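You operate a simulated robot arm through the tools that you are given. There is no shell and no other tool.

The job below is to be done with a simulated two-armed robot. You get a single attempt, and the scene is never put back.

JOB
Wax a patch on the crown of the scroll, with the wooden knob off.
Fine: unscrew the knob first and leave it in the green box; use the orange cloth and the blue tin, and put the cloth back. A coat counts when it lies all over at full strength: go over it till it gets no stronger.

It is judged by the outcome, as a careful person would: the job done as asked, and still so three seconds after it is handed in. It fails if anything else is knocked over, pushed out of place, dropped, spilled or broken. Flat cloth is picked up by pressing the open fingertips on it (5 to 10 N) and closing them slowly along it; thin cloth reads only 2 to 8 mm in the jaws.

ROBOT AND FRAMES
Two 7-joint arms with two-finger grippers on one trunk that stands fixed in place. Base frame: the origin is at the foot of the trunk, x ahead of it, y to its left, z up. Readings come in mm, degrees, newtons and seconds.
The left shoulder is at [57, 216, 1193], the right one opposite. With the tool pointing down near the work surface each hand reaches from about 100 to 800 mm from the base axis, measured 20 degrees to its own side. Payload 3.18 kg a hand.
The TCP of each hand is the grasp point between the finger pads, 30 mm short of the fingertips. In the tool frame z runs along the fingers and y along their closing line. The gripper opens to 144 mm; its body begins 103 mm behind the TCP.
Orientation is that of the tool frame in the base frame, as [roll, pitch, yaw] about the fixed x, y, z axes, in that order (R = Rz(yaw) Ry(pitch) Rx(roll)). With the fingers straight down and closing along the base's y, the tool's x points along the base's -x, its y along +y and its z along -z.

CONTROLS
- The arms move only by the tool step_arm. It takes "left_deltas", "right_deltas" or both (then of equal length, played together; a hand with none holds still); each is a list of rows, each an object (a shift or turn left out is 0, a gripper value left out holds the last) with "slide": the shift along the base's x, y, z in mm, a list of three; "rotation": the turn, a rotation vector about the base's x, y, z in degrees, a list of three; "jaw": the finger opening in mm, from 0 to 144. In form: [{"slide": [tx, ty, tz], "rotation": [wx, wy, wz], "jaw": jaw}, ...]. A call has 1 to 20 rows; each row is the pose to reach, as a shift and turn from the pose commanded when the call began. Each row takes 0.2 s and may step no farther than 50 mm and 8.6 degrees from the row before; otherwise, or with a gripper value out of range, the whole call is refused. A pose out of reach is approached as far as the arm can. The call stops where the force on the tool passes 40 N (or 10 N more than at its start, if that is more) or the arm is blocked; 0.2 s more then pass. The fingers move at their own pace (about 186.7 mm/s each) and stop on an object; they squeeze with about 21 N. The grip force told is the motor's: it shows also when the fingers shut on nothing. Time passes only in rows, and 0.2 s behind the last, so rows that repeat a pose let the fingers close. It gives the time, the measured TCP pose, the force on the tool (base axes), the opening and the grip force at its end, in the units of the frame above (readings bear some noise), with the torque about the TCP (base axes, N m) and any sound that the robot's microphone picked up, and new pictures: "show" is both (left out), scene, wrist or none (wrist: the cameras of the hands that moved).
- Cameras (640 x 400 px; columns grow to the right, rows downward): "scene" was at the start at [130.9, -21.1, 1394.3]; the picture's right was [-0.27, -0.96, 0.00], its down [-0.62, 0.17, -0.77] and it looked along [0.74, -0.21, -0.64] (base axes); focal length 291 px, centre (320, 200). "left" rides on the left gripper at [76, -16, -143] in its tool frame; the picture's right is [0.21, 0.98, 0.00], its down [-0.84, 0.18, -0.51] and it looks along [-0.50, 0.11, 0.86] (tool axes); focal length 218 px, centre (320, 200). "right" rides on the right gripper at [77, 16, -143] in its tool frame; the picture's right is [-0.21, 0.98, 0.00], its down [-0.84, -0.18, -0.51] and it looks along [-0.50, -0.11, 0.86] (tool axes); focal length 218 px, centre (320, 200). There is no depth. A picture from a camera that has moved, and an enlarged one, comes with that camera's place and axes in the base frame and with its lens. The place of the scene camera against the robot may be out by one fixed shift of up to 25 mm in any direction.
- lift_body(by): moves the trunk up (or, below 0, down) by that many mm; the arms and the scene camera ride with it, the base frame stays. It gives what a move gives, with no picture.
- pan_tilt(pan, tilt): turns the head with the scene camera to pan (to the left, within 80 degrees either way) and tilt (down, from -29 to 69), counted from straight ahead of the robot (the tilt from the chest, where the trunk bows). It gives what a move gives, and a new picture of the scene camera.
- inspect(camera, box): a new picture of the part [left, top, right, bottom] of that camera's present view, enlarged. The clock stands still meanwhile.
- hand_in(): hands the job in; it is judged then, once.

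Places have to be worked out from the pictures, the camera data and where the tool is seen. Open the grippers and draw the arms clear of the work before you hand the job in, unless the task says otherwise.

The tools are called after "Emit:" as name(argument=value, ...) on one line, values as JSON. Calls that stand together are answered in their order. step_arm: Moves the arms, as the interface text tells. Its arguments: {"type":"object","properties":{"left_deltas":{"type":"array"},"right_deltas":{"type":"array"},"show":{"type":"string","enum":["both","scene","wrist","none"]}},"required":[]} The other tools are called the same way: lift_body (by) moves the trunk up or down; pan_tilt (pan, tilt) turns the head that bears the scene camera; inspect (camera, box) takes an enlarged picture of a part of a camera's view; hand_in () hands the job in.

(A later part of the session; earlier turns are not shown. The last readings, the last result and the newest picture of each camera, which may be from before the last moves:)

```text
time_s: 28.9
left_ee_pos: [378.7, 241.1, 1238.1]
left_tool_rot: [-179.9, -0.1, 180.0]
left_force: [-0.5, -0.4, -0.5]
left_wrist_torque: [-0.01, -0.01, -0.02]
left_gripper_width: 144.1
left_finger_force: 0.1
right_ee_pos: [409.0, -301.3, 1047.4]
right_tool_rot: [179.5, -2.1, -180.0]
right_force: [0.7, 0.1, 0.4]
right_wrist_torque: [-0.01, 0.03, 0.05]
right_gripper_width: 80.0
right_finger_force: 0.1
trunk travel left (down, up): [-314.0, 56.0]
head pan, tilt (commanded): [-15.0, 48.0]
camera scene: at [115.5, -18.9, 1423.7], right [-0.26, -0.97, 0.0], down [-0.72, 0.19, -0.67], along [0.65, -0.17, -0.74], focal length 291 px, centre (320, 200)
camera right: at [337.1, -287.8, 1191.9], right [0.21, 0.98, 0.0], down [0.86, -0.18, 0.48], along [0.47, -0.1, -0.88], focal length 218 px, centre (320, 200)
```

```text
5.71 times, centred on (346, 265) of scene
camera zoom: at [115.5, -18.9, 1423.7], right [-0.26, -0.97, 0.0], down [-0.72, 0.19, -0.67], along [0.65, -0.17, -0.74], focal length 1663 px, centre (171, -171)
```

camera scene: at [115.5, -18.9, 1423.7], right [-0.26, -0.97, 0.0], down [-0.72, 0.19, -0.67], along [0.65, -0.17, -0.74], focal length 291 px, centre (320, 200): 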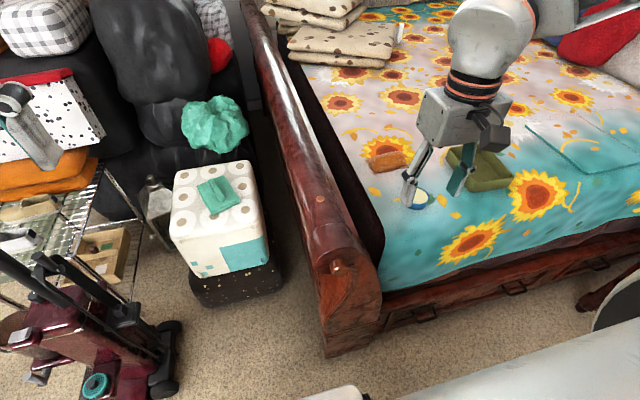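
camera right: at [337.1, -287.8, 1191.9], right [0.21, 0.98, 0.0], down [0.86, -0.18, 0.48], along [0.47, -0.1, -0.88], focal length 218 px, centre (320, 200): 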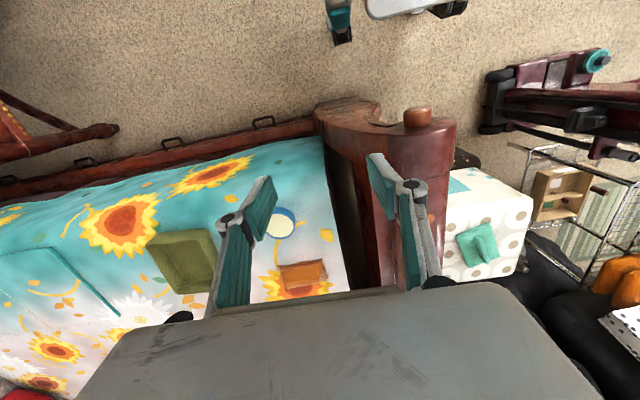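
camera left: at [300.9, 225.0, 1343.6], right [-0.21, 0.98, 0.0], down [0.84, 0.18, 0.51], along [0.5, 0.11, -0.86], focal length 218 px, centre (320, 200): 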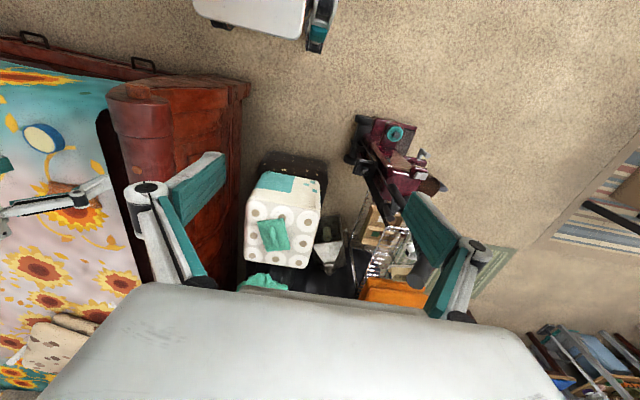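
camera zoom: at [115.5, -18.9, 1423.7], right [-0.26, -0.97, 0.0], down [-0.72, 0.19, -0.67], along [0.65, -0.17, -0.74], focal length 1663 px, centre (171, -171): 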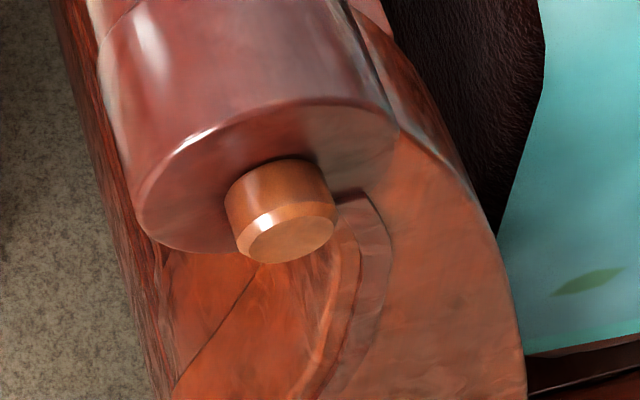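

The knob refines to a centre of about (418,-146,822), 43 mm across and roughly 22 mm proud, with its axis along x. I tilt the fingers 45° toward +y and come to a stand-off about 110 mm out along the finger line.

Emit:
step_arm(right_deltas=[{"slide": [1, 5, -20], "rotation": [7.5, -0.4, 0]}, {"slide": [2, 15, -45], "rotation": [15, -0.8, 0]}, {"slide": [3, 30, -70], "rotation": [22.5, -1.2, 0]}, {"slide": [4, 45, -95], "rotation": [30, -1.6, 0]}, {"slide": [4, 60, -120], "rotation": [37.5, -2, 0]}, {"slide": [4, 77, -147], "rotation": [45, -2.3, 0]}], show="both")

```text
time_s: 30.3
left_ee_pos: [378.5, 240.8, 1238.3]
left_tool_rot: [-179.9, 0.1, -180.0]
left_force: [0.4, -0.2, -0.3]
left_wrist_torque: [-0.05, -0.01, 0.01]
left_gripper_width: 144.0
left_finger_force: 0.0
right_ee_pos: [397.6, -216.1, 917.2]
right_tool_rot: [135.2, 0.9, -180.0]
right_force: [0.3, -0.7, 0.3]
right_wrist_torque: [-0.03, -0.04, 0.01]
right_gripper_width: 80.3
right_finger_force: 0.1
right hand out of reach, approached as far as the arm can: row 6
trunk travel left (down, up): [-314.0, 56.0]
head pan, tilt (commanded): [-15.0, 48.0]
camera scene: at [114.5, -18.2, 1423.9], right [-0.26, -0.97, 0.0], down [-0.72, 0.19, -0.67], along [0.65, -0.17, -0.74], focal length 291 px, centre (320, 200)
camera right: at [319.2, -306.2, 1029.7], right [0.2, 0.69, 0.69], down [0.84, -0.48, 0.25], along [0.51, 0.53, -0.68], focal length 218 px, centre (320, 200)
```

scene: 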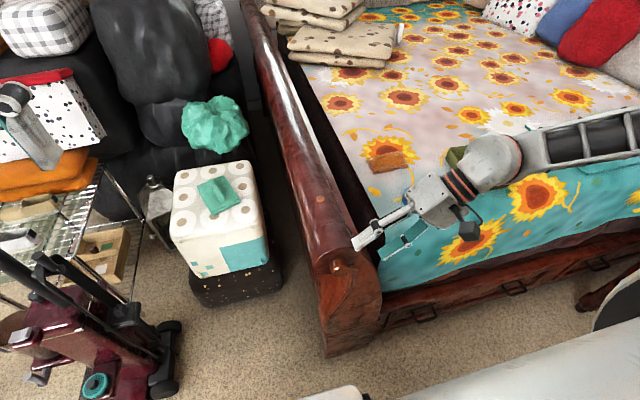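
right: 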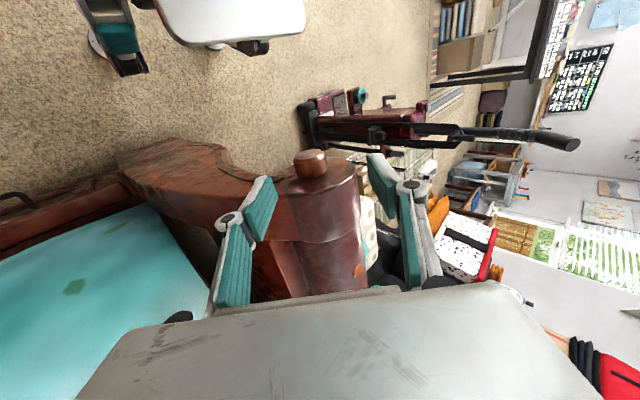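

The hand is tilted 45° at (398,-216,917) but at the edge of its reach with the trunk this high. I lift it back up and away, then lower the trunk by 140 mm, which keeps it clear of the bed.

Emit:
step_arm(right_deltas=[{"slide": [0, -15, 30]}, {"slide": [0, -30, 60]}, {"slide": [0, -40, 95]}, {"slide": [0, -40, 120]}], show="none")

Emit:
lift_body(by=-140)

```text
time_s: 31.3
left_ee_pos: [379.4, 241.3, 1238.2]
left_tool_rot: [-179.9, 0.0, 180.0]
left_force: [0.7, 0.7, -0.3]
left_wrist_torque: [0.01, 0.0, 0.01]
left_gripper_width: 144.0
left_finger_force: 0.1
right_ee_pos: [401.4, -251.9, 1036.8]
right_tool_rot: [134.6, 0.7, -179.4]
right_force: [-0.6, 0.2, 0.2]
right_wrist_torque: [-0.02, 0.02, 0.01]
right_gripper_width: 80.2
right_finger_force: 0.1
trunk travel left (down, up): [-314.0, 56.0]
head pan, tilt (commanded): [-15.0, 48.0]
```

```text
time_s: 33.0
left_ee_pos: [378.6, 240.6, 1099.5]
left_tool_rot: [-179.9, 0.2, -179.9]
left_force: [0.4, -0.6, -0.1]
left_wrist_torque: [0.01, -0.01, -0.01]
left_gripper_width: 144.0
left_finger_force: 0.2
right_ee_pos: [398.0, -253.6, 896.6]
right_tool_rot: [134.7, 0.8, -179.4]
right_force: [0.3, -0.2, 0.1]
right_wrist_torque: [0.02, -0.05, -0.05]
right_gripper_width: 80.5
right_finger_force: 0.2
trunk travel left (down, up): [-174.0, 196.0]
head pan, tilt (commanded): [-15.0, 48.0]
```

The trunk is at -100 and the hand at (398,-254,897). I move to the stand-off point (413,-224,900).

Emit:
step_arm(right_deltas=[{"slide": [8, 15, 2]}, {"slide": [15, 30, 3]}, {"slide": [15, 30, 3]}], show="both")

```text
time_s: 33.8
left_ee_pos: [378.4, 240.4, 1099.0]
left_tool_rot: [-179.9, 0.0, -180.0]
left_force: [0.7, -0.2, 0.6]
left_wrist_torque: [-0.01, -0.02, 0.01]
left_gripper_width: 144.3
left_finger_force: 0.1
right_ee_pos: [412.1, -224.8, 897.7]
right_tool_rot: [134.6, 0.7, -179.3]
right_force: [0.1, -0.2, 0.2]
right_wrist_torque: [0.02, -0.02, 0.01]
right_gripper_width: 80.2
right_finger_force: 0.2
trunk travel left (down, up): [-174.0, 196.0]
head pan, tilt (commanded): [-15.0, 48.0]
camera scene: at [193.0, -18.7, 1277.9], right [-0.26, -0.97, 0.0], down [-0.72, 0.19, -0.67], along [0.65, -0.17, -0.74], focal length 291 px, centre (320, 200)
camera right: at [336.2, -317.9, 1009.7], right [0.19, 0.69, 0.7], down [0.84, -0.48, 0.24], along [0.5, 0.54, -0.67], focal length 218 px, centre (320, 200)
```

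scene: 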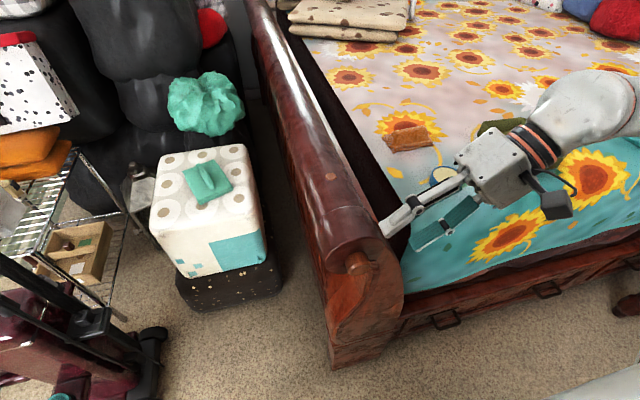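
right: 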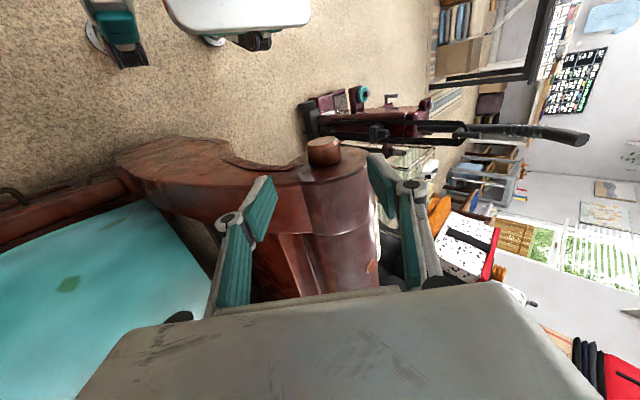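

In the wrist view the knob sits straight ahead between the fingertips, about 4 mm off. A raised strip on the post face lies near the lower finger's path, so I enlarge this to check how far it stands out.

Emit:
inspect(camera="right", box=[200, 120, 420, 258])

Emit:
inspect(camera="scene", box=[310, 190, 470, 290])

```text
2.90 times, centred on (310, 189) of right
camera zoom: at [336.2, -317.9, 1009.7], right [0.19, 0.69, 0.7], down [0.84, -0.48, 0.24], along [0.5, 0.54, -0.67], focal length 633 px, centre (349, 232)
```

zoom: 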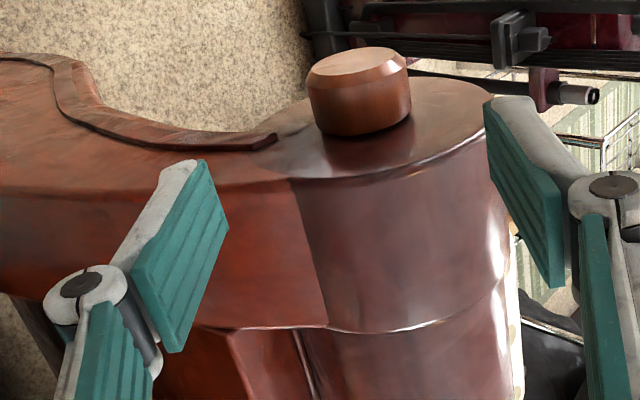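

```text
4.00 times, centred on (390, 240) of scene
camera zoom: at [193.0, -18.7, 1277.9], right [-0.26, -0.97, 0.0], down [-0.72, 0.19, -0.67], along [0.65, -0.17, -0.74], focal length 1164 px, centre (40, 40)
```

zoom: 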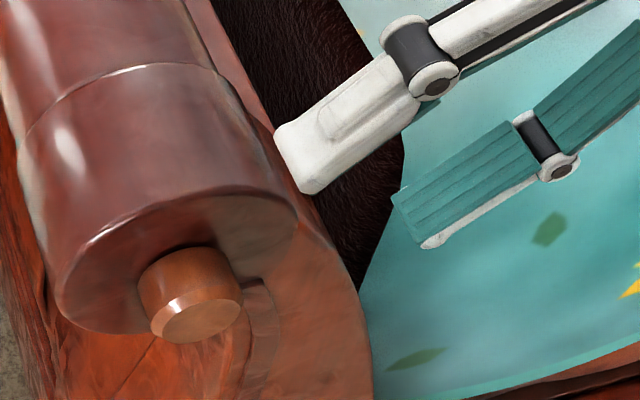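

The pads are about 22 mm wide and the strip stands out only about 5 mm, so a TCP at x≈413 clears it. The knob's centre re-measures at (420,-146,824), so I narrow the jaws to 66 mm and advance along the finger line onto the knob.

Emit:
step_arm(right_deltas=[{"slide": [0, 13, -12], "jaw": 66}, {"slide": [0, 27, -25], "jaw": 66}, {"slide": [0, 40, -38]}, {"slide": [0, 53, -50]}, {"slide": [1, 66, -62]}, {"slide": [1, 78, -74]}, {"slide": [1, 78, -74]}], show="both")

```text
time_s: 35.4
left_ee_pos: [379.7, 240.5, 1098.8]
left_tool_rot: [-179.8, 0.0, 180.0]
left_force: [0.1, 0.7, -0.1]
left_wrist_torque: [0.04, -0.02, 0.02]
left_gripper_width: 144.2
left_finger_force: 0.3
right_ee_pos: [415.6, -145.6, 825.1]
right_tool_rot: [134.5, 0.7, -179.4]
right_force: [0.9, -0.4, -0.2]
right_wrist_torque: [0.02, 0.02, 0.05]
right_gripper_width: 65.8
right_finger_force: 0.1
trunk travel left (down, up): [-174.0, 196.0]
head pan, tilt (commanded): [-15.0, 48.0]
camera scene: at [193.0, -18.7, 1277.9], right [-0.26, -0.97, 0.0], down [-0.72, 0.19, -0.67], along [0.65, -0.17, -0.74], focal length 291 px, centre (320, 200)
camera right: at [337.6, -238.6, 935.9], right [0.19, 0.69, 0.7], down [0.84, -0.48, 0.24], along [0.5, 0.54, -0.67], focal length 218 px, centre (320, 200)
```

scene: 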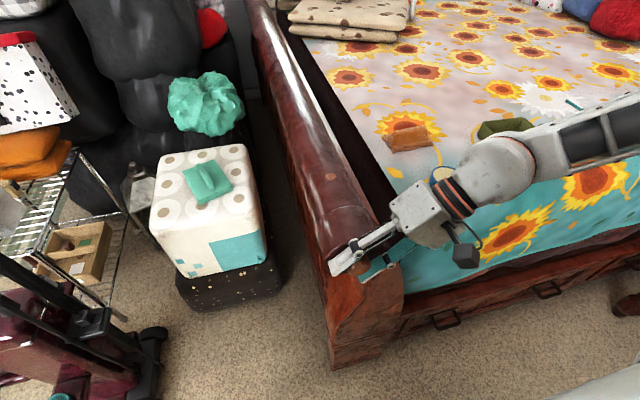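
right: 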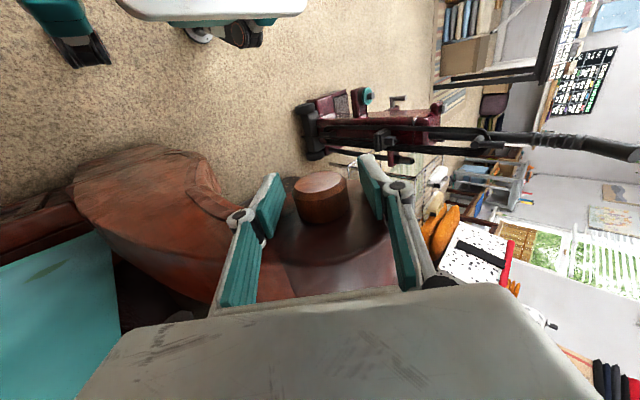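

The hand is at (416,-146,825) with no force and the knob sits centred between the pads. I close the jaws on it.

Emit:
step_arm(right_deltas=[{"jaw": 50}, {"jaw": 36}, {"jaw": 36}], show="wrist")

```text
time_s: 36.2
left_ee_pos: [379.9, 241.3, 1098.0]
left_tool_rot: [-179.9, -0.1, -179.9]
left_force: [-0.2, 0.8, -0.3]
left_wrist_torque: [-0.03, 0.0, 0.03]
left_gripper_width: 143.9
left_finger_force: 0.1
right_ee_pos: [413.7, -146.0, 824.8]
right_tool_rot: [134.6, 0.7, -179.4]
right_force: [-0.6, 2.7, -0.2]
right_wrist_torque: [0.05, 0.08, -0.01]
right_gripper_width: 38.5
right_finger_force: 21.3
trunk travel left (down, up): [-174.0, 196.0]
head pan, tilt (commanded): [-15.0, 48.0]
camera right: at [337.5, -238.5, 936.1], right [0.19, 0.69, 0.7], down [0.84, -0.48, 0.24], along [0.5, 0.54, -0.67], focal length 218 px, centre (320, 200)
```

right: 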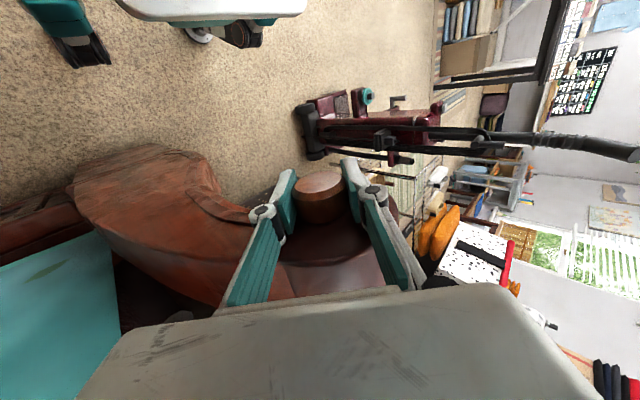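

The jaws hold the knob at 38.5 mm with 21 N and little side force. I turn it counter-clockwise as seen from the front (rotation about -x), first by 16° to test.

Emit:
step_arm(right_deltas=[{"rotation": [-4, 0, 0]}, {"rotation": [-8, 0, 0]}, {"rotation": [-12, 0, 0]}, {"rotation": [-16, 0, 0]}], show="wrist")

```text
time_s: 37.2
left_ee_pos: [378.1, 241.2, 1098.0]
left_tool_rot: [-179.9, 0.1, -179.9]
left_force: [0.0, -0.5, 0.6]
left_wrist_torque: [0.0, -0.03, 0.02]
left_gripper_width: 144.1
left_finger_force: 0.0
right_ee_pos: [414.5, -146.0, 824.6]
right_tool_rot: [150.5, 0.6, -179.3]
right_force: [-2.0, 12.3, 6.4]
right_wrist_torque: [0.02, 0.03, 0.02]
right_gripper_width: 38.4
right_finger_force: 20.8
trunk travel left (down, up): [-174.0, 196.0]
head pan, tilt (commanded): [-15.0, 48.0]
camera right: at [337.2, -204.4, 956.7], right [0.19, 0.85, 0.48], down [0.84, -0.4, 0.36], along [0.5, 0.34, -0.8], focal length 218 px, centre (320, 200)
```

right: 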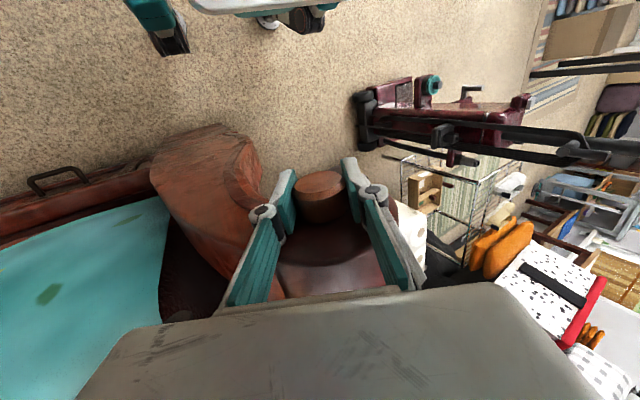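

The knob turns with almost no torque, but a side force of about 14 N has built up, so the true axis lies slightly farther along the fingers. I shift the hand 2.5 mm along the closing line to see whether the force relaxes.

Emit:
step_arm(right_deltas=[{"slide": [0, 1.1, 0.6]}, {"slide": [0, 2.2, 1.2]}, {"slide": [0, 2.2, 1.2]}], show="none")

```text
time_s: 38.0
left_ee_pos: [378.6, 239.6, 1099.2]
left_tool_rot: [-180.0, 0.0, -179.9]
left_force: [0.4, -0.2, 0.4]
left_wrist_torque: [0.01, 0.0, -0.01]
left_gripper_width: 144.1
left_finger_force: 0.0
right_ee_pos: [413.5, -146.5, 825.9]
right_tool_rot: [150.7, 0.4, -179.4]
right_force: [-1.6, -9.3, 4.6]
right_wrist_torque: [-0.04, -0.02, -0.21]
right_gripper_width: 38.5
right_finger_force: 20.6
trunk travel left (down, up): [-174.0, 196.0]
head pan, tilt (commanded): [-15.0, 48.0]
```

The force swung to -9 N for a 2.2 mm shift, so the stiffness is about 10 N/mm and the true axis is near (y -142.5, z 821), 5 mm farther along the fingers. I continue the turn pivoting about that axis, down to fingers-vertical.

Emit:
step_arm(right_deltas=[{"slide": [0, -0.8, -0.1], "rotation": [-4, 0, 0]}, {"slide": [0, -0.47, -0.05], "rotation": [-8, 0, 0]}, {"slide": [0, -0.15, 0.05], "rotation": [-12, 0, 0]}, {"slide": [0, 0.2, 0.15], "rotation": [-16, 0, 0]}, {"slide": [0, 0.5, 0.2], "rotation": [-20, 0, 0]}, {"slide": [0, 0.88, 0.27], "rotation": [-24, 0, 0]}, {"slide": [0, 1.3, 0.3], "rotation": [-29, 0, 0]}], show="both")

```text
time_s: 39.6
left_ee_pos: [378.1, 238.7, 1099.3]
left_tool_rot: [-179.9, 0.1, 180.0]
left_force: [0.5, 0.1, 0.8]
left_wrist_torque: [-0.01, 0.03, 0.01]
left_gripper_width: 144.1
left_finger_force: 0.1
right_ee_pos: [414.5, -145.5, 825.2]
right_tool_rot: [179.5, 0.1, -179.4]
right_force: [0.6, -16.2, 3.6]
right_wrist_torque: [-0.01, -0.07, -0.26]
right_gripper_width: 38.5
right_finger_force: 20.8
trunk travel left (down, up): [-174.0, 196.0]
head pan, tilt (commanded): [-15.0, 48.0]
camera scene: at [192.7, -20.1, 1278.0], right [-0.26, -0.97, 0.0], down [-0.72, 0.19, -0.67], along [0.65, -0.17, -0.74], focal length 291 px, centre (320, 200)
camera right: at [337.6, -132.4, 968.0], right [0.2, 0.98, 0.01], down [0.84, -0.17, 0.51], along [0.5, -0.09, -0.86], focal length 218 px, centre (320, 200)
```

scene: 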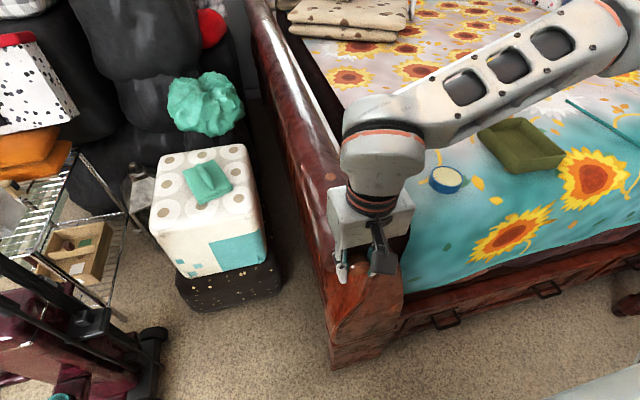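
right: 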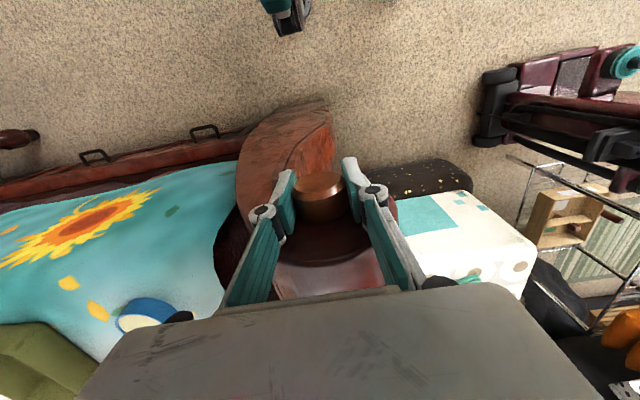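

At fingers-vertical the force is -16 N in y, so I over-shifted. The measured poses at the three tilts all fit an axis at (y -145.5, z 824.3). I ease back 1.5 mm and keep turning to see how far past vertical the arm can go.

Emit:
step_arm(right_deltas=[{"slide": [0, -1.0, -0.2]}, {"slide": [0, -1.5, -0.3], "rotation": [-4, 0, 0]}, {"slide": [0, -1.5, -0.3], "rotation": [-8, 0, 0]}, {"slide": [0, -1.5, -0.3], "rotation": [-12, 0, 0]}, {"slide": [0, -1.5, -0.3], "rotation": [-16, 0, 0]}], show="none")

```text
time_s: 40.8
left_ee_pos: [381.6, 244.6, 1096.8]
left_tool_rot: [-179.8, -0.1, -180.0]
left_force: [-0.4, 0.4, -0.4]
left_wrist_torque: [-0.01, -0.02, 0.04]
left_gripper_width: 144.0
left_finger_force: 0.0
right_ee_pos: [404.0, -151.5, 834.9]
right_tool_rot: [-174.3, 0.1, -178.9]
right_force: [15.3, 31.3, -6.5]
right_wrist_torque: [0.31, -0.22, -0.12]
right_gripper_width: 55.2
right_finger_force: 16.0
right hand out of reach, approached as far as the arm can: row 3, 4, 5
trunk travel left (down, up): [-174.0, 196.0]
head pan, tilt (commanded): [-15.0, 48.0]
```

Past about -6° the arm ran out of reach and dragged off to (404,-152,835), with 31 N of side force and the jaws pushed to 55 mm. I open the jaws at once, without other motion.

Emit:
step_arm(right_deltas=[{"jaw": 70}, {"jaw": 76}], show="both")

```text
time_s: 41.4
left_ee_pos: [377.7, 240.0, 1100.1]
left_tool_rot: [-179.9, -0.1, 179.9]
left_force: [-0.3, 0.0, 0.4]
left_wrist_torque: [0.04, -0.01, -0.01]
left_gripper_width: 144.1
left_finger_force: 0.0
right_ee_pos: [399.6, -157.7, 835.0]
right_tool_rot: [-174.0, -0.2, -179.2]
right_force: [-1.0, -0.1, 0.3]
right_wrist_torque: [0.02, 0.0, 0.04]
right_gripper_width: 75.8
right_finger_force: 0.2
trunk travel left (down, up): [-174.0, 196.0]
head pan, tilt (commanded): [-15.0, 48.0]
camera scene: at [192.8, -19.4, 1277.9], right [-0.26, -0.97, 0.0], down [-0.72, 0.19, -0.67], along [0.65, -0.17, -0.74], focal length 291 px, centre (320, 200)
camera right: at [323.5, -128.8, 975.5], right [0.2, 0.98, -0.1], down [0.85, -0.12, 0.52], along [0.5, -0.19, -0.85], focal length 218 px, centre (320, 200)
```

scene: 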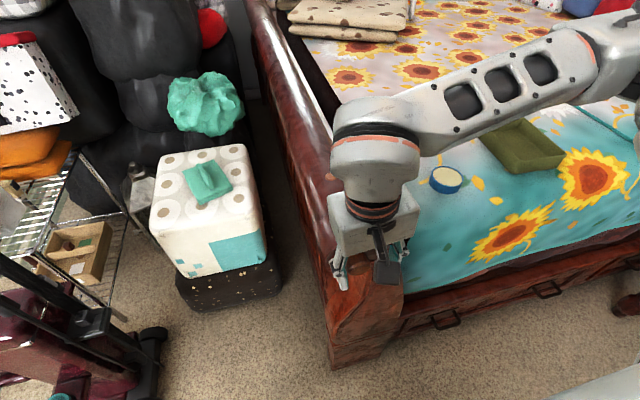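
right: 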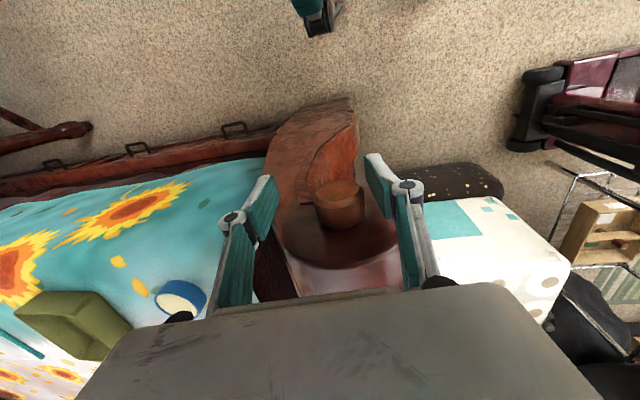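

The jaws are free and the knob is still in place. I enlarge the view to see whether it has moved out at all from the turn so far.

Emit:
inspect(camera="right", box=[270, 150, 400, 280])

Emit:
inspect(camera="left", box=[0, 40, 240, 190])

```text
3.08 times, centred on (335, 215) of right
camera zoom: at [323.5, -128.8, 975.5], right [0.2, 0.98, -0.1], down [0.85, -0.12, 0.52], along [0.5, -0.19, -0.85], focal length 672 px, centre (274, 154)
```

zoom: 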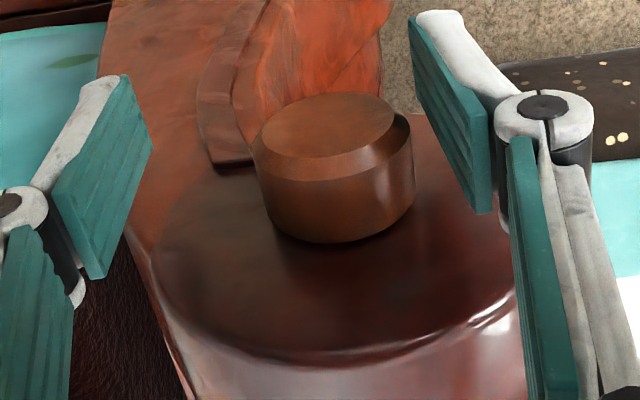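

```text
2.67 times, centred on (120, 115) of left
camera zoom: at [302.1, 223.0, 1243.2], right [-0.21, 0.98, 0.0], down [0.84, 0.18, 0.51], along [0.5, 0.11, -0.86], focal length 582 px, centre (853, 427)
```

zoom: 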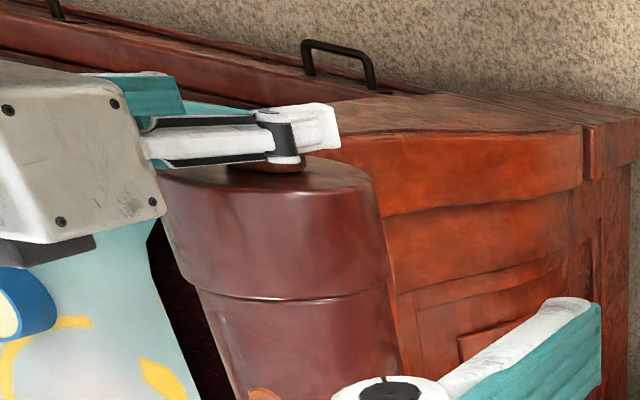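

The knob still looks seated on the end face. I swing the hand back around the axis (y -145.5, z 824.3) to a 50° tilt with the jaws open, then move in to x≈414 for the next grip.

Emit:
step_arm(right_deltas=[{"slide": [0, 4, -2], "rotation": [8, 0, 0]}, {"slide": [0, 8, -6], "rotation": [16, 0, 0]}, {"slide": [0, 12, -10.5], "rotation": [24, 0, 0]}, {"slide": [0, 12.2, -10.7], "rotation": [32, 0, 0]}, {"slide": [4, 12.2, -10.7], "rotation": [40, 0, 0]}, {"slide": [9, 12.2, -10.7], "rotation": [48, 0, 0]}, {"slide": [14, 12.2, -10.7], "rotation": [56, 0, 0]}, {"slide": [14, 12.2, -10.7], "rotation": [56, 0, 0]}], show="wrist")

```text
time_s: 43.2
left_ee_pos: [378.5, 239.8, 1099.7]
left_tool_rot: [-179.8, 0.0, 179.9]
left_force: [0.5, -0.5, 1.0]
left_wrist_torque: [0.02, 0.03, 0.0]
left_gripper_width: 144.0
left_finger_force: 0.1
right_ee_pos: [415.6, -140.8, 823.7]
right_tool_rot: [129.9, 0.6, -179.6]
right_force: [0.5, 0.1, -0.6]
right_wrist_torque: [0.0, -0.03, -0.02]
right_gripper_width: 76.2
right_finger_force: 0.0
trunk travel left (down, up): [-174.0, 196.0]
head pan, tilt (commanded): [-15.0, 48.0]
camera right: at [339.4, -242.9, 926.7], right [0.2, 0.63, 0.75], down [0.84, -0.5, 0.2], along [0.5, 0.6, -0.63], focal length 218 px, centre (320, 200)
```

right: 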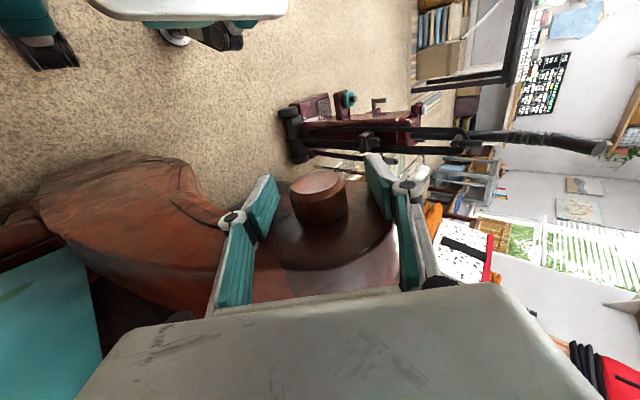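

The hand is at tilt 50° with the knob between the pads, about 4.5 mm too far in y. I correct that and close on the knob.

Emit:
step_arm(right_deltas=[{"slide": [-1.5, -4.5, 0.5]}, {"slide": [-1.5, -4.5, 0.5], "jaw": 50}, {"slide": [-1.5, -4.5, 0.5], "jaw": 36}, {"slide": [-1.5, -4.5, 0.5], "jaw": 36}], show="none")

```text
time_s: 44.2
left_ee_pos: [378.9, 240.7, 1099.3]
left_tool_rot: [-180.0, 0.1, -180.0]
left_force: [0.0, -0.6, 0.3]
left_wrist_torque: [-0.02, 0.01, 0.03]
left_gripper_width: 143.8
left_finger_force: 0.1
right_ee_pos: [414.4, -145.5, 824.6]
right_tool_rot: [129.9, 0.6, -179.5]
right_force: [0.9, 5.7, 4.8]
right_wrist_torque: [0.0, 0.02, 0.0]
right_gripper_width: 39.2
right_finger_force: 20.8
trunk travel left (down, up): [-174.0, 196.0]
head pan, tilt (commanded): [-15.0, 48.0]
```

Gripped at 39 mm with about 7 N along the closing line, which a 0.7 mm shift cures. I now turn from tilt 50° to about 2°.

Emit:
step_arm(right_deltas=[{"slide": [0, 0.4, 0.5]}, {"slide": [0, 0.4, 0.5], "rotation": [-7, 0, 0]}, {"slide": [0, 0.4, 0.5], "rotation": [-14, 0, 0]}, {"slide": [0, 0.4, 0.5], "rotation": [-21, 0, 0]}, {"slide": [0, 0.4, 0.5], "rotation": [-28, 0, 0]}], show="none")

```text
time_s: 45.4
left_ee_pos: [379.4, 242.4, 1097.8]
left_tool_rot: [-179.9, 0.0, 180.0]
left_force: [-0.5, 0.8, 0.1]
left_wrist_torque: [-0.02, 0.0, -0.01]
left_gripper_width: 143.9
left_finger_force: 0.0
right_ee_pos: [414.9, -145.0, 824.8]
right_tool_rot: [157.9, 0.4, -179.3]
right_force: [2.0, 20.6, -2.6]
right_wrist_torque: [0.0, 0.12, 0.11]
right_gripper_width: 39.1
right_finger_force: 21.0
trunk travel left (down, up): [-174.0, 196.0]
head pan, tilt (commanded): [-15.0, 48.0]
```

The force is 20 N toward +y, so the commanded centre is about 2 mm short in y. I correct by +2 mm and finish the turn to tilt 2°.

Emit:
step_arm(right_deltas=[{"slide": [0, 1.8, -0.3]}, {"slide": [0, 1.8, -0.3], "rotation": [-7, 0, 0]}, {"slide": [0, 1.8, -0.3], "rotation": [-14, 0, 0]}, {"slide": [0, 1.8, -0.3], "rotation": [-20, 0, 0]}], show="wrist")

```text
time_s: 46.4
left_ee_pos: [378.6, 240.3, 1098.9]
left_tool_rot: [-179.9, 0.0, -179.9]
left_force: [0.0, 0.1, 0.6]
left_wrist_torque: [-0.01, 0.02, 0.02]
left_gripper_width: 144.1
left_finger_force: 0.1
right_ee_pos: [414.8, -145.5, 824.5]
right_tool_rot: [177.9, 0.1, -179.3]
right_force: [6.3, -2.8, 3.7]
right_wrist_torque: [0.02, -0.05, -0.17]
right_gripper_width: 38.2
right_finger_force: 21.1
trunk travel left (down, up): [-174.0, 196.0]
head pan, tilt (commanded): [-15.0, 48.0]
camera right: at [337.2, -136.9, 967.4], right [0.2, 0.98, 0.04], down [0.84, -0.19, 0.5], along [0.5, -0.07, -0.86], focal length 218 px, centre (320, 200)
```

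right: 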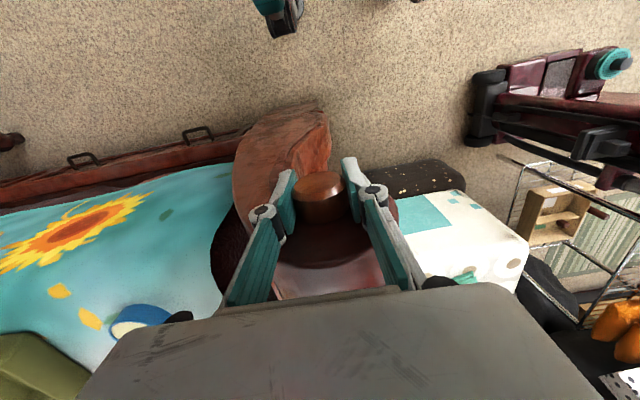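

The forces are small again, and about 95° has been turned in all. I enlarge the wrist view to see if a gap has opened at the base of the knob.

Emit:
inspect(camera="right", box=[260, 150, 380, 270])

```text
3.33 times, centred on (320, 210) of right
camera zoom: at [337.2, -136.9, 967.4], right [0.2, 0.98, 0.04], down [0.84, -0.19, 0.5], along [0.5, -0.07, -0.86], focal length 728 px, centre (320, 167)
```

zoom: 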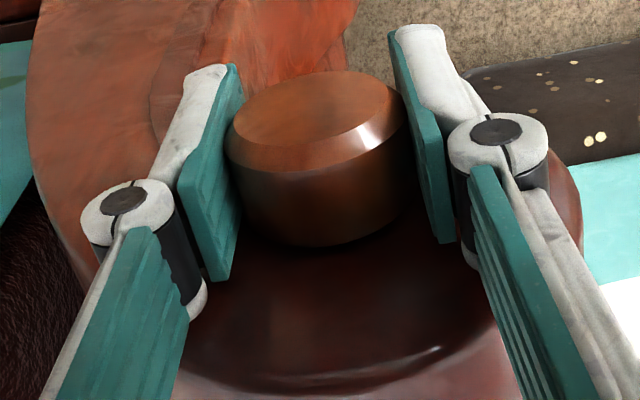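

There is no visible gap yet, so I ratchet on: open, swing back 54° around the knob, close, and turn again, all in one call with small centre corrections.

Emit:
step_arm(right_deltas=[{"jaw": 62}, {"jaw": 66, "rotation": [4, 0, 0]}, {"rotation": [12, 0, 0]}, {"rotation": [20, 0, 0]}, {"slide": [0, -0.4, 0.1], "rotation": [28, 0, 0]}, {"slide": [0, -0.9, 0.2], "rotation": [36, 0, 0]}, {"slide": [0, -1.4, 0.3], "rotation": [44, 0, 0]}, {"slide": [0, -1.8, 0.3], "rotation": [50, 0, 0]}, {"slide": [0, -1.8, 0.3], "rotation": [54, 0, 0]}, {"slide": [0, -1.8, 0.3], "rotation": [54, 0, 0], "jaw": 36}, {"slide": [0, -1.8, 0.3], "rotation": [54, 0, 0], "jaw": 36}, {"slide": [0, -1.6, 0.3], "rotation": [48, 0, 0]}, {"slide": [0, -1.2, 0.2], "rotation": [41, 0, 0]}, {"slide": [0, -0.8, 0.1], "rotation": [34, 0, 0]}, {"slide": [0, -0.3, 0], "rotation": [27, 0, 0]}, {"slide": [0, 0, 0], "rotation": [20, 0, 0]}, {"slide": [0, 0, 0], "rotation": [13, 0, 0]}, {"slide": [0, 0, 0], "rotation": [6, 0, 0]}, {"slide": [0, 0, 0], "rotation": [0, 0, 0]}], show="wrist")

```text
time_s: 50.4
left_ee_pos: [379.1, 240.3, 1098.3]
left_tool_rot: [-179.9, 0.0, 179.9]
left_force: [0.1, 0.0, 0.0]
left_wrist_torque: [-0.04, 0.0, -0.01]
left_gripper_width: 144.0
left_finger_force: 0.1
right_ee_pos: [414.0, -144.1, 823.0]
right_tool_rot: [177.9, 0.1, -179.3]
right_force: [6.3, -8.5, 9.5]
right_wrist_torque: [0.02, -0.04, -0.09]
right_gripper_width: 38.7
right_finger_force: 20.8
trunk travel left (down, up): [-174.0, 196.0]
head pan, tilt (commanded): [-15.0, 48.0]
camera right: at [337.3, -136.6, 967.2], right [0.2, 0.98, 0.04], down [0.84, -0.19, 0.5], along [0.5, -0.07, -0.86], focal length 218 px, centre (320, 200)
```

right: 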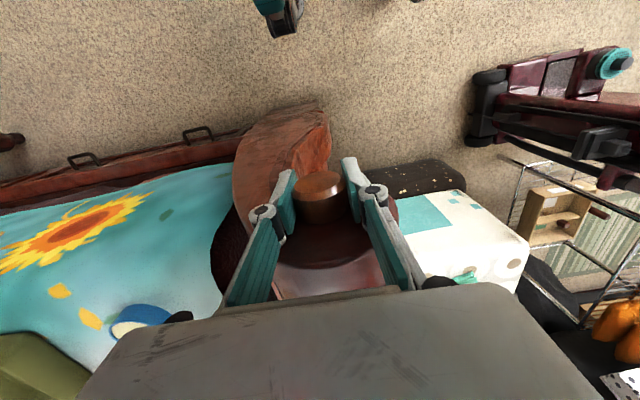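

That stroke ran through cleanly. The camera pose matches the last zoom, so I compare the knob's place directly.

Emit:
inspect(camera="right", box=[260, 150, 380, 270])

```text
3.33 times, centred on (320, 210) of right
camera zoom: at [337.3, -136.6, 967.2], right [0.2, 0.98, 0.04], down [0.84, -0.19, 0.5], along [0.5, -0.07, -0.86], focal length 728 px, centre (320, 167)
```

zoom: 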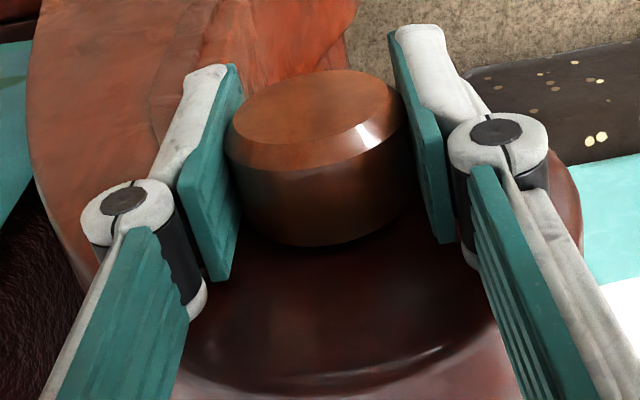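

The face's grain has turned and the outline has shifted about half a millimetre outward, so it is unscrewing at roughly 3 mm per turn. I repeat the stroke, adding a slight outward drift.

Emit:
step_arm(right_deltas=[{"jaw": 62}, {"jaw": 66, "rotation": [4, 0, 0]}, {"slide": [0, -0.3, 0.3], "rotation": [12, 0, 0]}, {"slide": [0, -0.5, 0.5], "rotation": [20, 0, 0]}, {"slide": [0, -0.9, 0.6], "rotation": [28, 0, 0]}, {"slide": [0, -1.4, 0.7], "rotation": [36, 0, 0]}, {"slide": [0, -1.8, 0.7], "rotation": [44, 0, 0]}, {"slide": [0, -2.0, 0.7], "rotation": [52, 0, 0]}, {"slide": [0, -2.0, 0.7], "rotation": [58, 0, 0]}, {"slide": [0, -2.0, 0.7], "rotation": [58, 0, 0], "jaw": 36}, {"slide": [0, -2.0, 0.7], "rotation": [58, 0, 0], "jaw": 36}, {"slide": [0, -1.9, 0.7], "rotation": [50, 0, 0]}, {"slide": [-0.1, -1.5, 0.7], "rotation": [42, 0, 0]}, {"slide": [-0.1, -1.1, 0.6], "rotation": [34, 0, 0]}, {"slide": [-0.2, -0.8, 0.6], "rotation": [26, 0, 0]}, {"slide": [-0.2, -0.6, 0.6], "rotation": [18, 0, 0]}, {"slide": [-0.3, -0.6, 0.6], "rotation": [10, 0, 0]}, {"slide": [-0.4, -0.6, 0.6], "rotation": [4, 0, 0]}, {"slide": [-0.4, -0.6, 0.6], "rotation": [0, 0, 0]}], show="none")

```text
time_s: 54.4
left_ee_pos: [378.1, 239.3, 1098.9]
left_tool_rot: [-179.8, 0.0, -179.9]
left_force: [-0.5, 0.0, -0.4]
left_wrist_torque: [0.02, 0.0, 0.03]
left_gripper_width: 143.9
left_finger_force: 0.1
right_ee_pos: [413.9, -145.2, 826.8]
right_tool_rot: [177.9, 0.1, -179.2]
right_force: [-0.9, 4.1, 5.7]
right_wrist_torque: [-0.01, -0.02, -0.02]
right_gripper_width: 38.4
right_finger_force: 21.1
right hand out of reach, approached as far as the arm can: row 9, 10, 11
trunk travel left (down, up): [-174.0, 196.0]
head pan, tilt (commanded): [-15.0, 48.0]
```

Tilt 60° was just out of reach, but the stroke finished with low forces. I keep strokes at 53° and continue.

Emit:
step_arm(right_deltas=[{"jaw": 62}, {"jaw": 66, "rotation": [4, 0, 0]}, {"slide": [0, 0.2, 0.3], "rotation": [12, 0, 0]}, {"slide": [0, 0.1, 0.4], "rotation": [20, 0, 0]}, {"slide": [0, -0.2, 0.5], "rotation": [28, 0, 0]}, {"slide": [0, -0.7, 0.6], "rotation": [36, 0, 0]}, {"slide": [0, -1.2, 0.6], "rotation": [44, 0, 0]}, {"slide": [0, -1.4, 0.6], "rotation": [52, 0, 0]}, {"slide": [0, -1.4, 0.6], "rotation": [53, 0, 0], "jaw": 36}, {"slide": [0, -1.4, 0.6], "rotation": [53, 0, 0], "jaw": 36}, {"slide": [0, -1.3, 0.6], "rotation": [46, 0, 0]}, {"slide": [-0.1, -1.0, 0.6], "rotation": [38, 0, 0]}, {"slide": [-0.1, -0.6, 0.5], "rotation": [30, 0, 0]}, {"slide": [-0.2, -0.1, 0.4], "rotation": [22, 0, 0]}, {"slide": [-0.3, 0.2, 0.4], "rotation": [14, 0, 0]}, {"slide": [-0.4, 0.3, 0.4], "rotation": [7, 0, 0]}, {"slide": [-0.4, 0.3, 0.4], "rotation": [0, 0, 0]}], show="none")

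Emit:
inspect(camera="right", box=[260, 150, 380, 270])

```text
time_s: 58.0
left_ee_pos: [380.0, 240.0, 1098.6]
left_tool_rot: [-179.9, -0.1, -180.0]
left_force: [-1.4, 0.1, 0.1]
left_wrist_torque: [0.0, -0.03, -0.02]
left_gripper_width: 144.1
left_finger_force: 0.0
right_ee_pos: [414.0, -145.8, 826.3]
right_tool_rot: [177.8, 0.0, -179.3]
right_force: [-3.2, -2.6, -0.2]
right_wrist_torque: [-0.01, 0.01, -0.08]
right_gripper_width: 38.5
right_finger_force: 20.7
trunk travel left (down, up): [-174.0, 196.0]
head pan, tilt (commanded): [-15.0, 48.0]
```

```text
3.33 times, centred on (320, 210) of right
camera zoom: at [337.0, -136.9, 969.2], right [0.2, 0.98, 0.04], down [0.84, -0.19, 0.5], along [0.5, -0.07, -0.86], focal length 728 px, centre (320, 167)
```

zoom: 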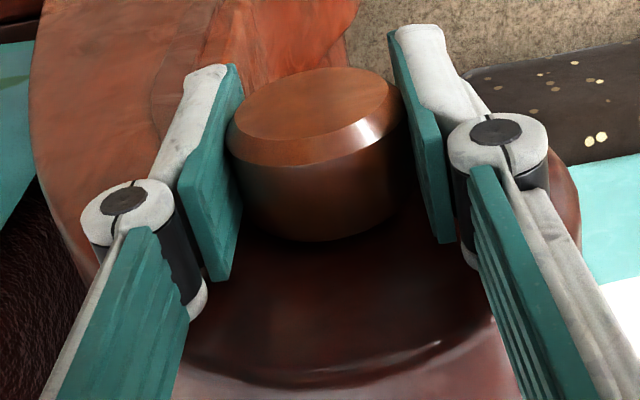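

The knob has crept out about another millimetre relative to the rim, after roughly 255° in total. I keep ratcheting.

Emit:
step_arm(right_deltas=[{"jaw": 62}, {"jaw": 66, "rotation": [4, 0, 0]}, {"slide": [0, -0.1, 0], "rotation": [12, 0, 0]}, {"slide": [0, -0.2, 0.1], "rotation": [20, 0, 0]}, {"slide": [0, -0.5, 0.1], "rotation": [28, 0, 0]}, {"slide": [0, -1.0, 0.2], "rotation": [36, 0, 0]}, {"slide": [0, -1.5, 0.2], "rotation": [44, 0, 0]}, {"slide": [0, -1.7, 0.2], "rotation": [52, 0, 0]}, {"slide": [0, -1.7, 0.2], "rotation": [53, 0, 0], "jaw": 36}, {"slide": [0, -1.7, 0.2], "rotation": [53, 0, 0], "jaw": 36}, {"slide": [0, -1.6, 0.2], "rotation": [46, 0, 0]}, {"slide": [-0.1, -1.3, 0.2], "rotation": [38, 0, 0]}, {"slide": [-0.1, -0.9, 0.1], "rotation": [30, 0, 0]}, {"slide": [-0.2, -0.4, 0], "rotation": [22, 0, 0]}, {"slide": [-0.3, -0.1, 0], "rotation": [14, 0, 0]}, {"slide": [-0.4, 0, 0], "rotation": [7, 0, 0]}, {"slide": [-0.4, 0, 0], "rotation": [0, 0, 0]}], show="none")

Emit:
step_arm(right_deltas=[{"jaw": 62}, {"jaw": 66, "rotation": [4, 0, 0]}, {"slide": [0, -0.1, 0], "rotation": [12, 0, 0]}, {"slide": [0, -0.2, 0.1], "rotation": [20, 0, 0]}, {"slide": [0, -0.5, 0.1], "rotation": [28, 0, 0]}, {"slide": [0, -1.0, 0.2], "rotation": [36, 0, 0]}, {"slide": [0, -1.5, 0.2], "rotation": [44, 0, 0]}, {"slide": [0, -1.7, 0.2], "rotation": [52, 0, 0]}, {"slide": [0, -1.7, 0.2], "rotation": [53, 0, 0], "jaw": 36}, {"slide": [0, -1.7, 0.2], "rotation": [53, 0, 0], "jaw": 36}, {"slide": [0, -1.6, 0.2], "rotation": [46, 0, 0]}, {"slide": [-0.1, -1.3, 0.2], "rotation": [38, 0, 0]}, {"slide": [-0.1, -0.9, 0.1], "rotation": [30, 0, 0]}, {"slide": [-0.2, -0.4, 0], "rotation": [22, 0, 0]}, {"slide": [-0.3, -0.1, 0], "rotation": [14, 0, 0]}, {"slide": [-0.4, 0, 0], "rotation": [7, 0, 0]}, {"slide": [-0.4, 0, 0], "rotation": [0, 0, 0]}], show="wrist")

```text
time_s: 61.6
left_ee_pos: [379.9, 240.3, 1099.0]
left_tool_rot: [-179.9, 0.0, 180.0]
left_force: [-0.7, -0.2, -0.3]
left_wrist_torque: [-0.04, -0.06, -0.01]
left_gripper_width: 144.0
left_finger_force: 0.1
right_ee_pos: [413.8, -144.4, 825.9]
right_tool_rot: [177.9, -0.1, -179.2]
right_force: [1.2, -3.5, 0.3]
right_wrist_torque: [0.01, -0.02, -0.07]
right_gripper_width: 38.6
right_finger_force: 21.2
trunk travel left (down, up): [-174.0, 196.0]
head pan, tilt (commanded): [-15.0, 48.0]
```

```text
time_s: 65.2
left_ee_pos: [378.5, 239.4, 1098.9]
left_tool_rot: [-179.8, 0.0, 179.9]
left_force: [0.7, 0.2, -0.1]
left_wrist_torque: [0.0, -0.02, -0.01]
left_gripper_width: 144.1
left_finger_force: 0.0
right_ee_pos: [412.8, -146.1, 825.4]
right_tool_rot: [178.0, 0.0, -179.2]
right_force: [-5.8, -2.3, 2.9]
right_wrist_torque: [0.0, -0.01, -0.17]
right_gripper_width: 38.4
right_finger_force: 21.1
trunk travel left (down, up): [-174.0, 196.0]
head pan, tilt (commanded): [-15.0, 48.0]
camera right: at [335.8, -136.9, 968.0], right [0.2, 0.98, 0.04], down [0.84, -0.19, 0.5], along [0.5, -0.07, -0.86], focal length 218 px, centre (320, 200)
```

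right: 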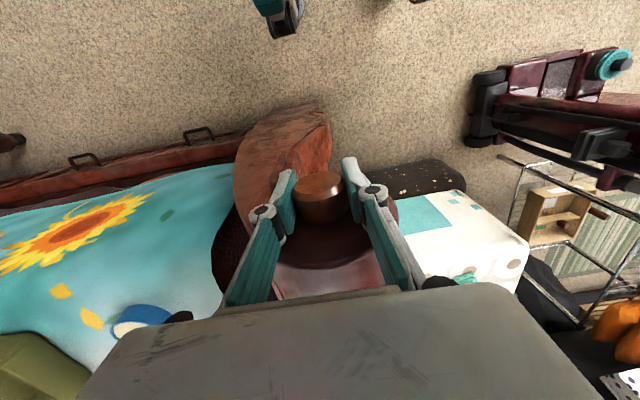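

The force is now -6 N in x, meaning the knob pushes outward as it unscrews, at about 360° in total. I look at it again, enlarged.

Emit:
inspect(camera="right", box=[260, 150, 380, 270])

```text
3.33 times, centred on (320, 210) of right
camera zoom: at [335.8, -136.9, 968.0], right [0.2, 0.98, 0.04], down [0.84, -0.19, 0.5], along [0.5, -0.07, -0.86], focal length 728 px, centre (320, 167)
```

zoom: 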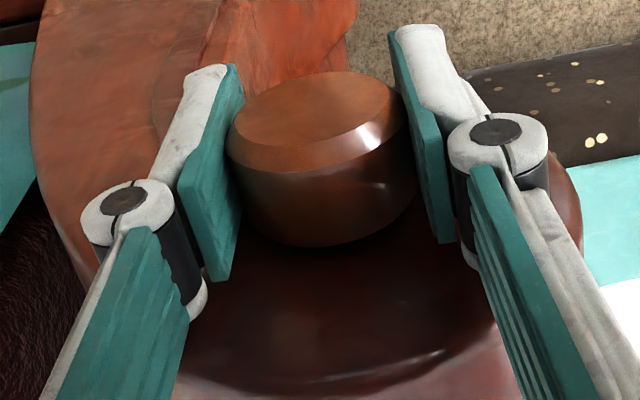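

It has come out about 2 mm in one turn. From now on I end each stroke with a small outward pull before any release, so I'd notice if the knob were free and not drop it; first I test with a pull now.

Emit:
step_arm(right_deltas=[{"slide": [-0.8, 0, 0]}, {"slide": [-1.6, 0, 0]}], show="none")

```text
time_s: 65.8
left_ee_pos: [380.2, 241.0, 1098.1]
left_tool_rot: [-179.9, 0.0, -179.9]
left_force: [-0.6, 0.5, -0.6]
left_wrist_torque: [-0.02, 0.03, 0.0]
left_gripper_width: 143.8
left_finger_force: 0.1
right_ee_pos: [413.1, -145.2, 824.5]
right_tool_rot: [177.9, 0.0, -179.2]
right_force: [5.7, 1.4, -4.5]
right_wrist_torque: [0.01, 0.15, -0.09]
right_gripper_width: 38.5
right_finger_force: 20.8
trunk travel left (down, up): [-174.0, 196.0]
head pan, tilt (commanded): [-15.0, 48.0]
```

The pull raised the force by 11 N, so the knob is still threaded. I do the next stroke with a pull test at its end.

Emit:
step_arm(right_deltas=[{"slide": [0.7, 0, 0], "jaw": 62}, {"slide": [0.7, 0, 0], "jaw": 66, "rotation": [4, 0, 0]}, {"slide": [0.7, -0.1, 0], "rotation": [12, 0, 0]}, {"slide": [0.7, -0.2, 0.1], "rotation": [20, 0, 0]}, {"slide": [0.7, -0.5, 0.1], "rotation": [28, 0, 0]}, {"slide": [0.7, -1.0, 0.2], "rotation": [36, 0, 0]}, {"slide": [0.7, -1.5, 0.2], "rotation": [44, 0, 0]}, {"slide": [0.7, -1.7, 0.2], "rotation": [52, 0, 0]}, {"slide": [0.7, -1.7, 0.2], "rotation": [53, 0, 0], "jaw": 36}, {"slide": [0.7, -1.7, 0.2], "rotation": [53, 0, 0], "jaw": 36}, {"slide": [0.7, -1.6, 0.2], "rotation": [46, 0, 0]}, {"slide": [0.6, -1.3, 0.2], "rotation": [38, 0, 0]}, {"slide": [0.6, -0.9, 0.1], "rotation": [30, 0, 0]}, {"slide": [0.5, -0.4, 0], "rotation": [22, 0, 0]}, {"slide": [0.4, -0.1, 0], "rotation": [14, 0, 0]}, {"slide": [0.4, 0, 0], "rotation": [7, 0, 0]}, {"slide": [0.4, 0, 0], "rotation": [0, 0, 0]}, {"slide": [-0.3, 0, 0], "rotation": [0, 0, 0]}, {"slide": [-1.0, 0, 0], "rotation": [0, 0, 0]}], show="none")

```text
time_s: 69.8
left_ee_pos: [379.8, 241.1, 1098.6]
left_tool_rot: [-179.9, 0.0, 179.9]
left_force: [-0.1, 0.0, -0.1]
left_wrist_torque: [-0.01, -0.04, -0.01]
left_gripper_width: 144.1
left_finger_force: 0.1
right_ee_pos: [411.4, -146.3, 825.8]
right_tool_rot: [177.9, -0.1, -179.2]
right_force: [9.6, 4.1, -1.7]
right_wrist_torque: [-0.03, 0.02, 0.01]
right_gripper_width: 38.1
right_finger_force: 21.3
trunk travel left (down, up): [-174.0, 196.0]
head pan, tilt (commanded): [-15.0, 48.0]
```

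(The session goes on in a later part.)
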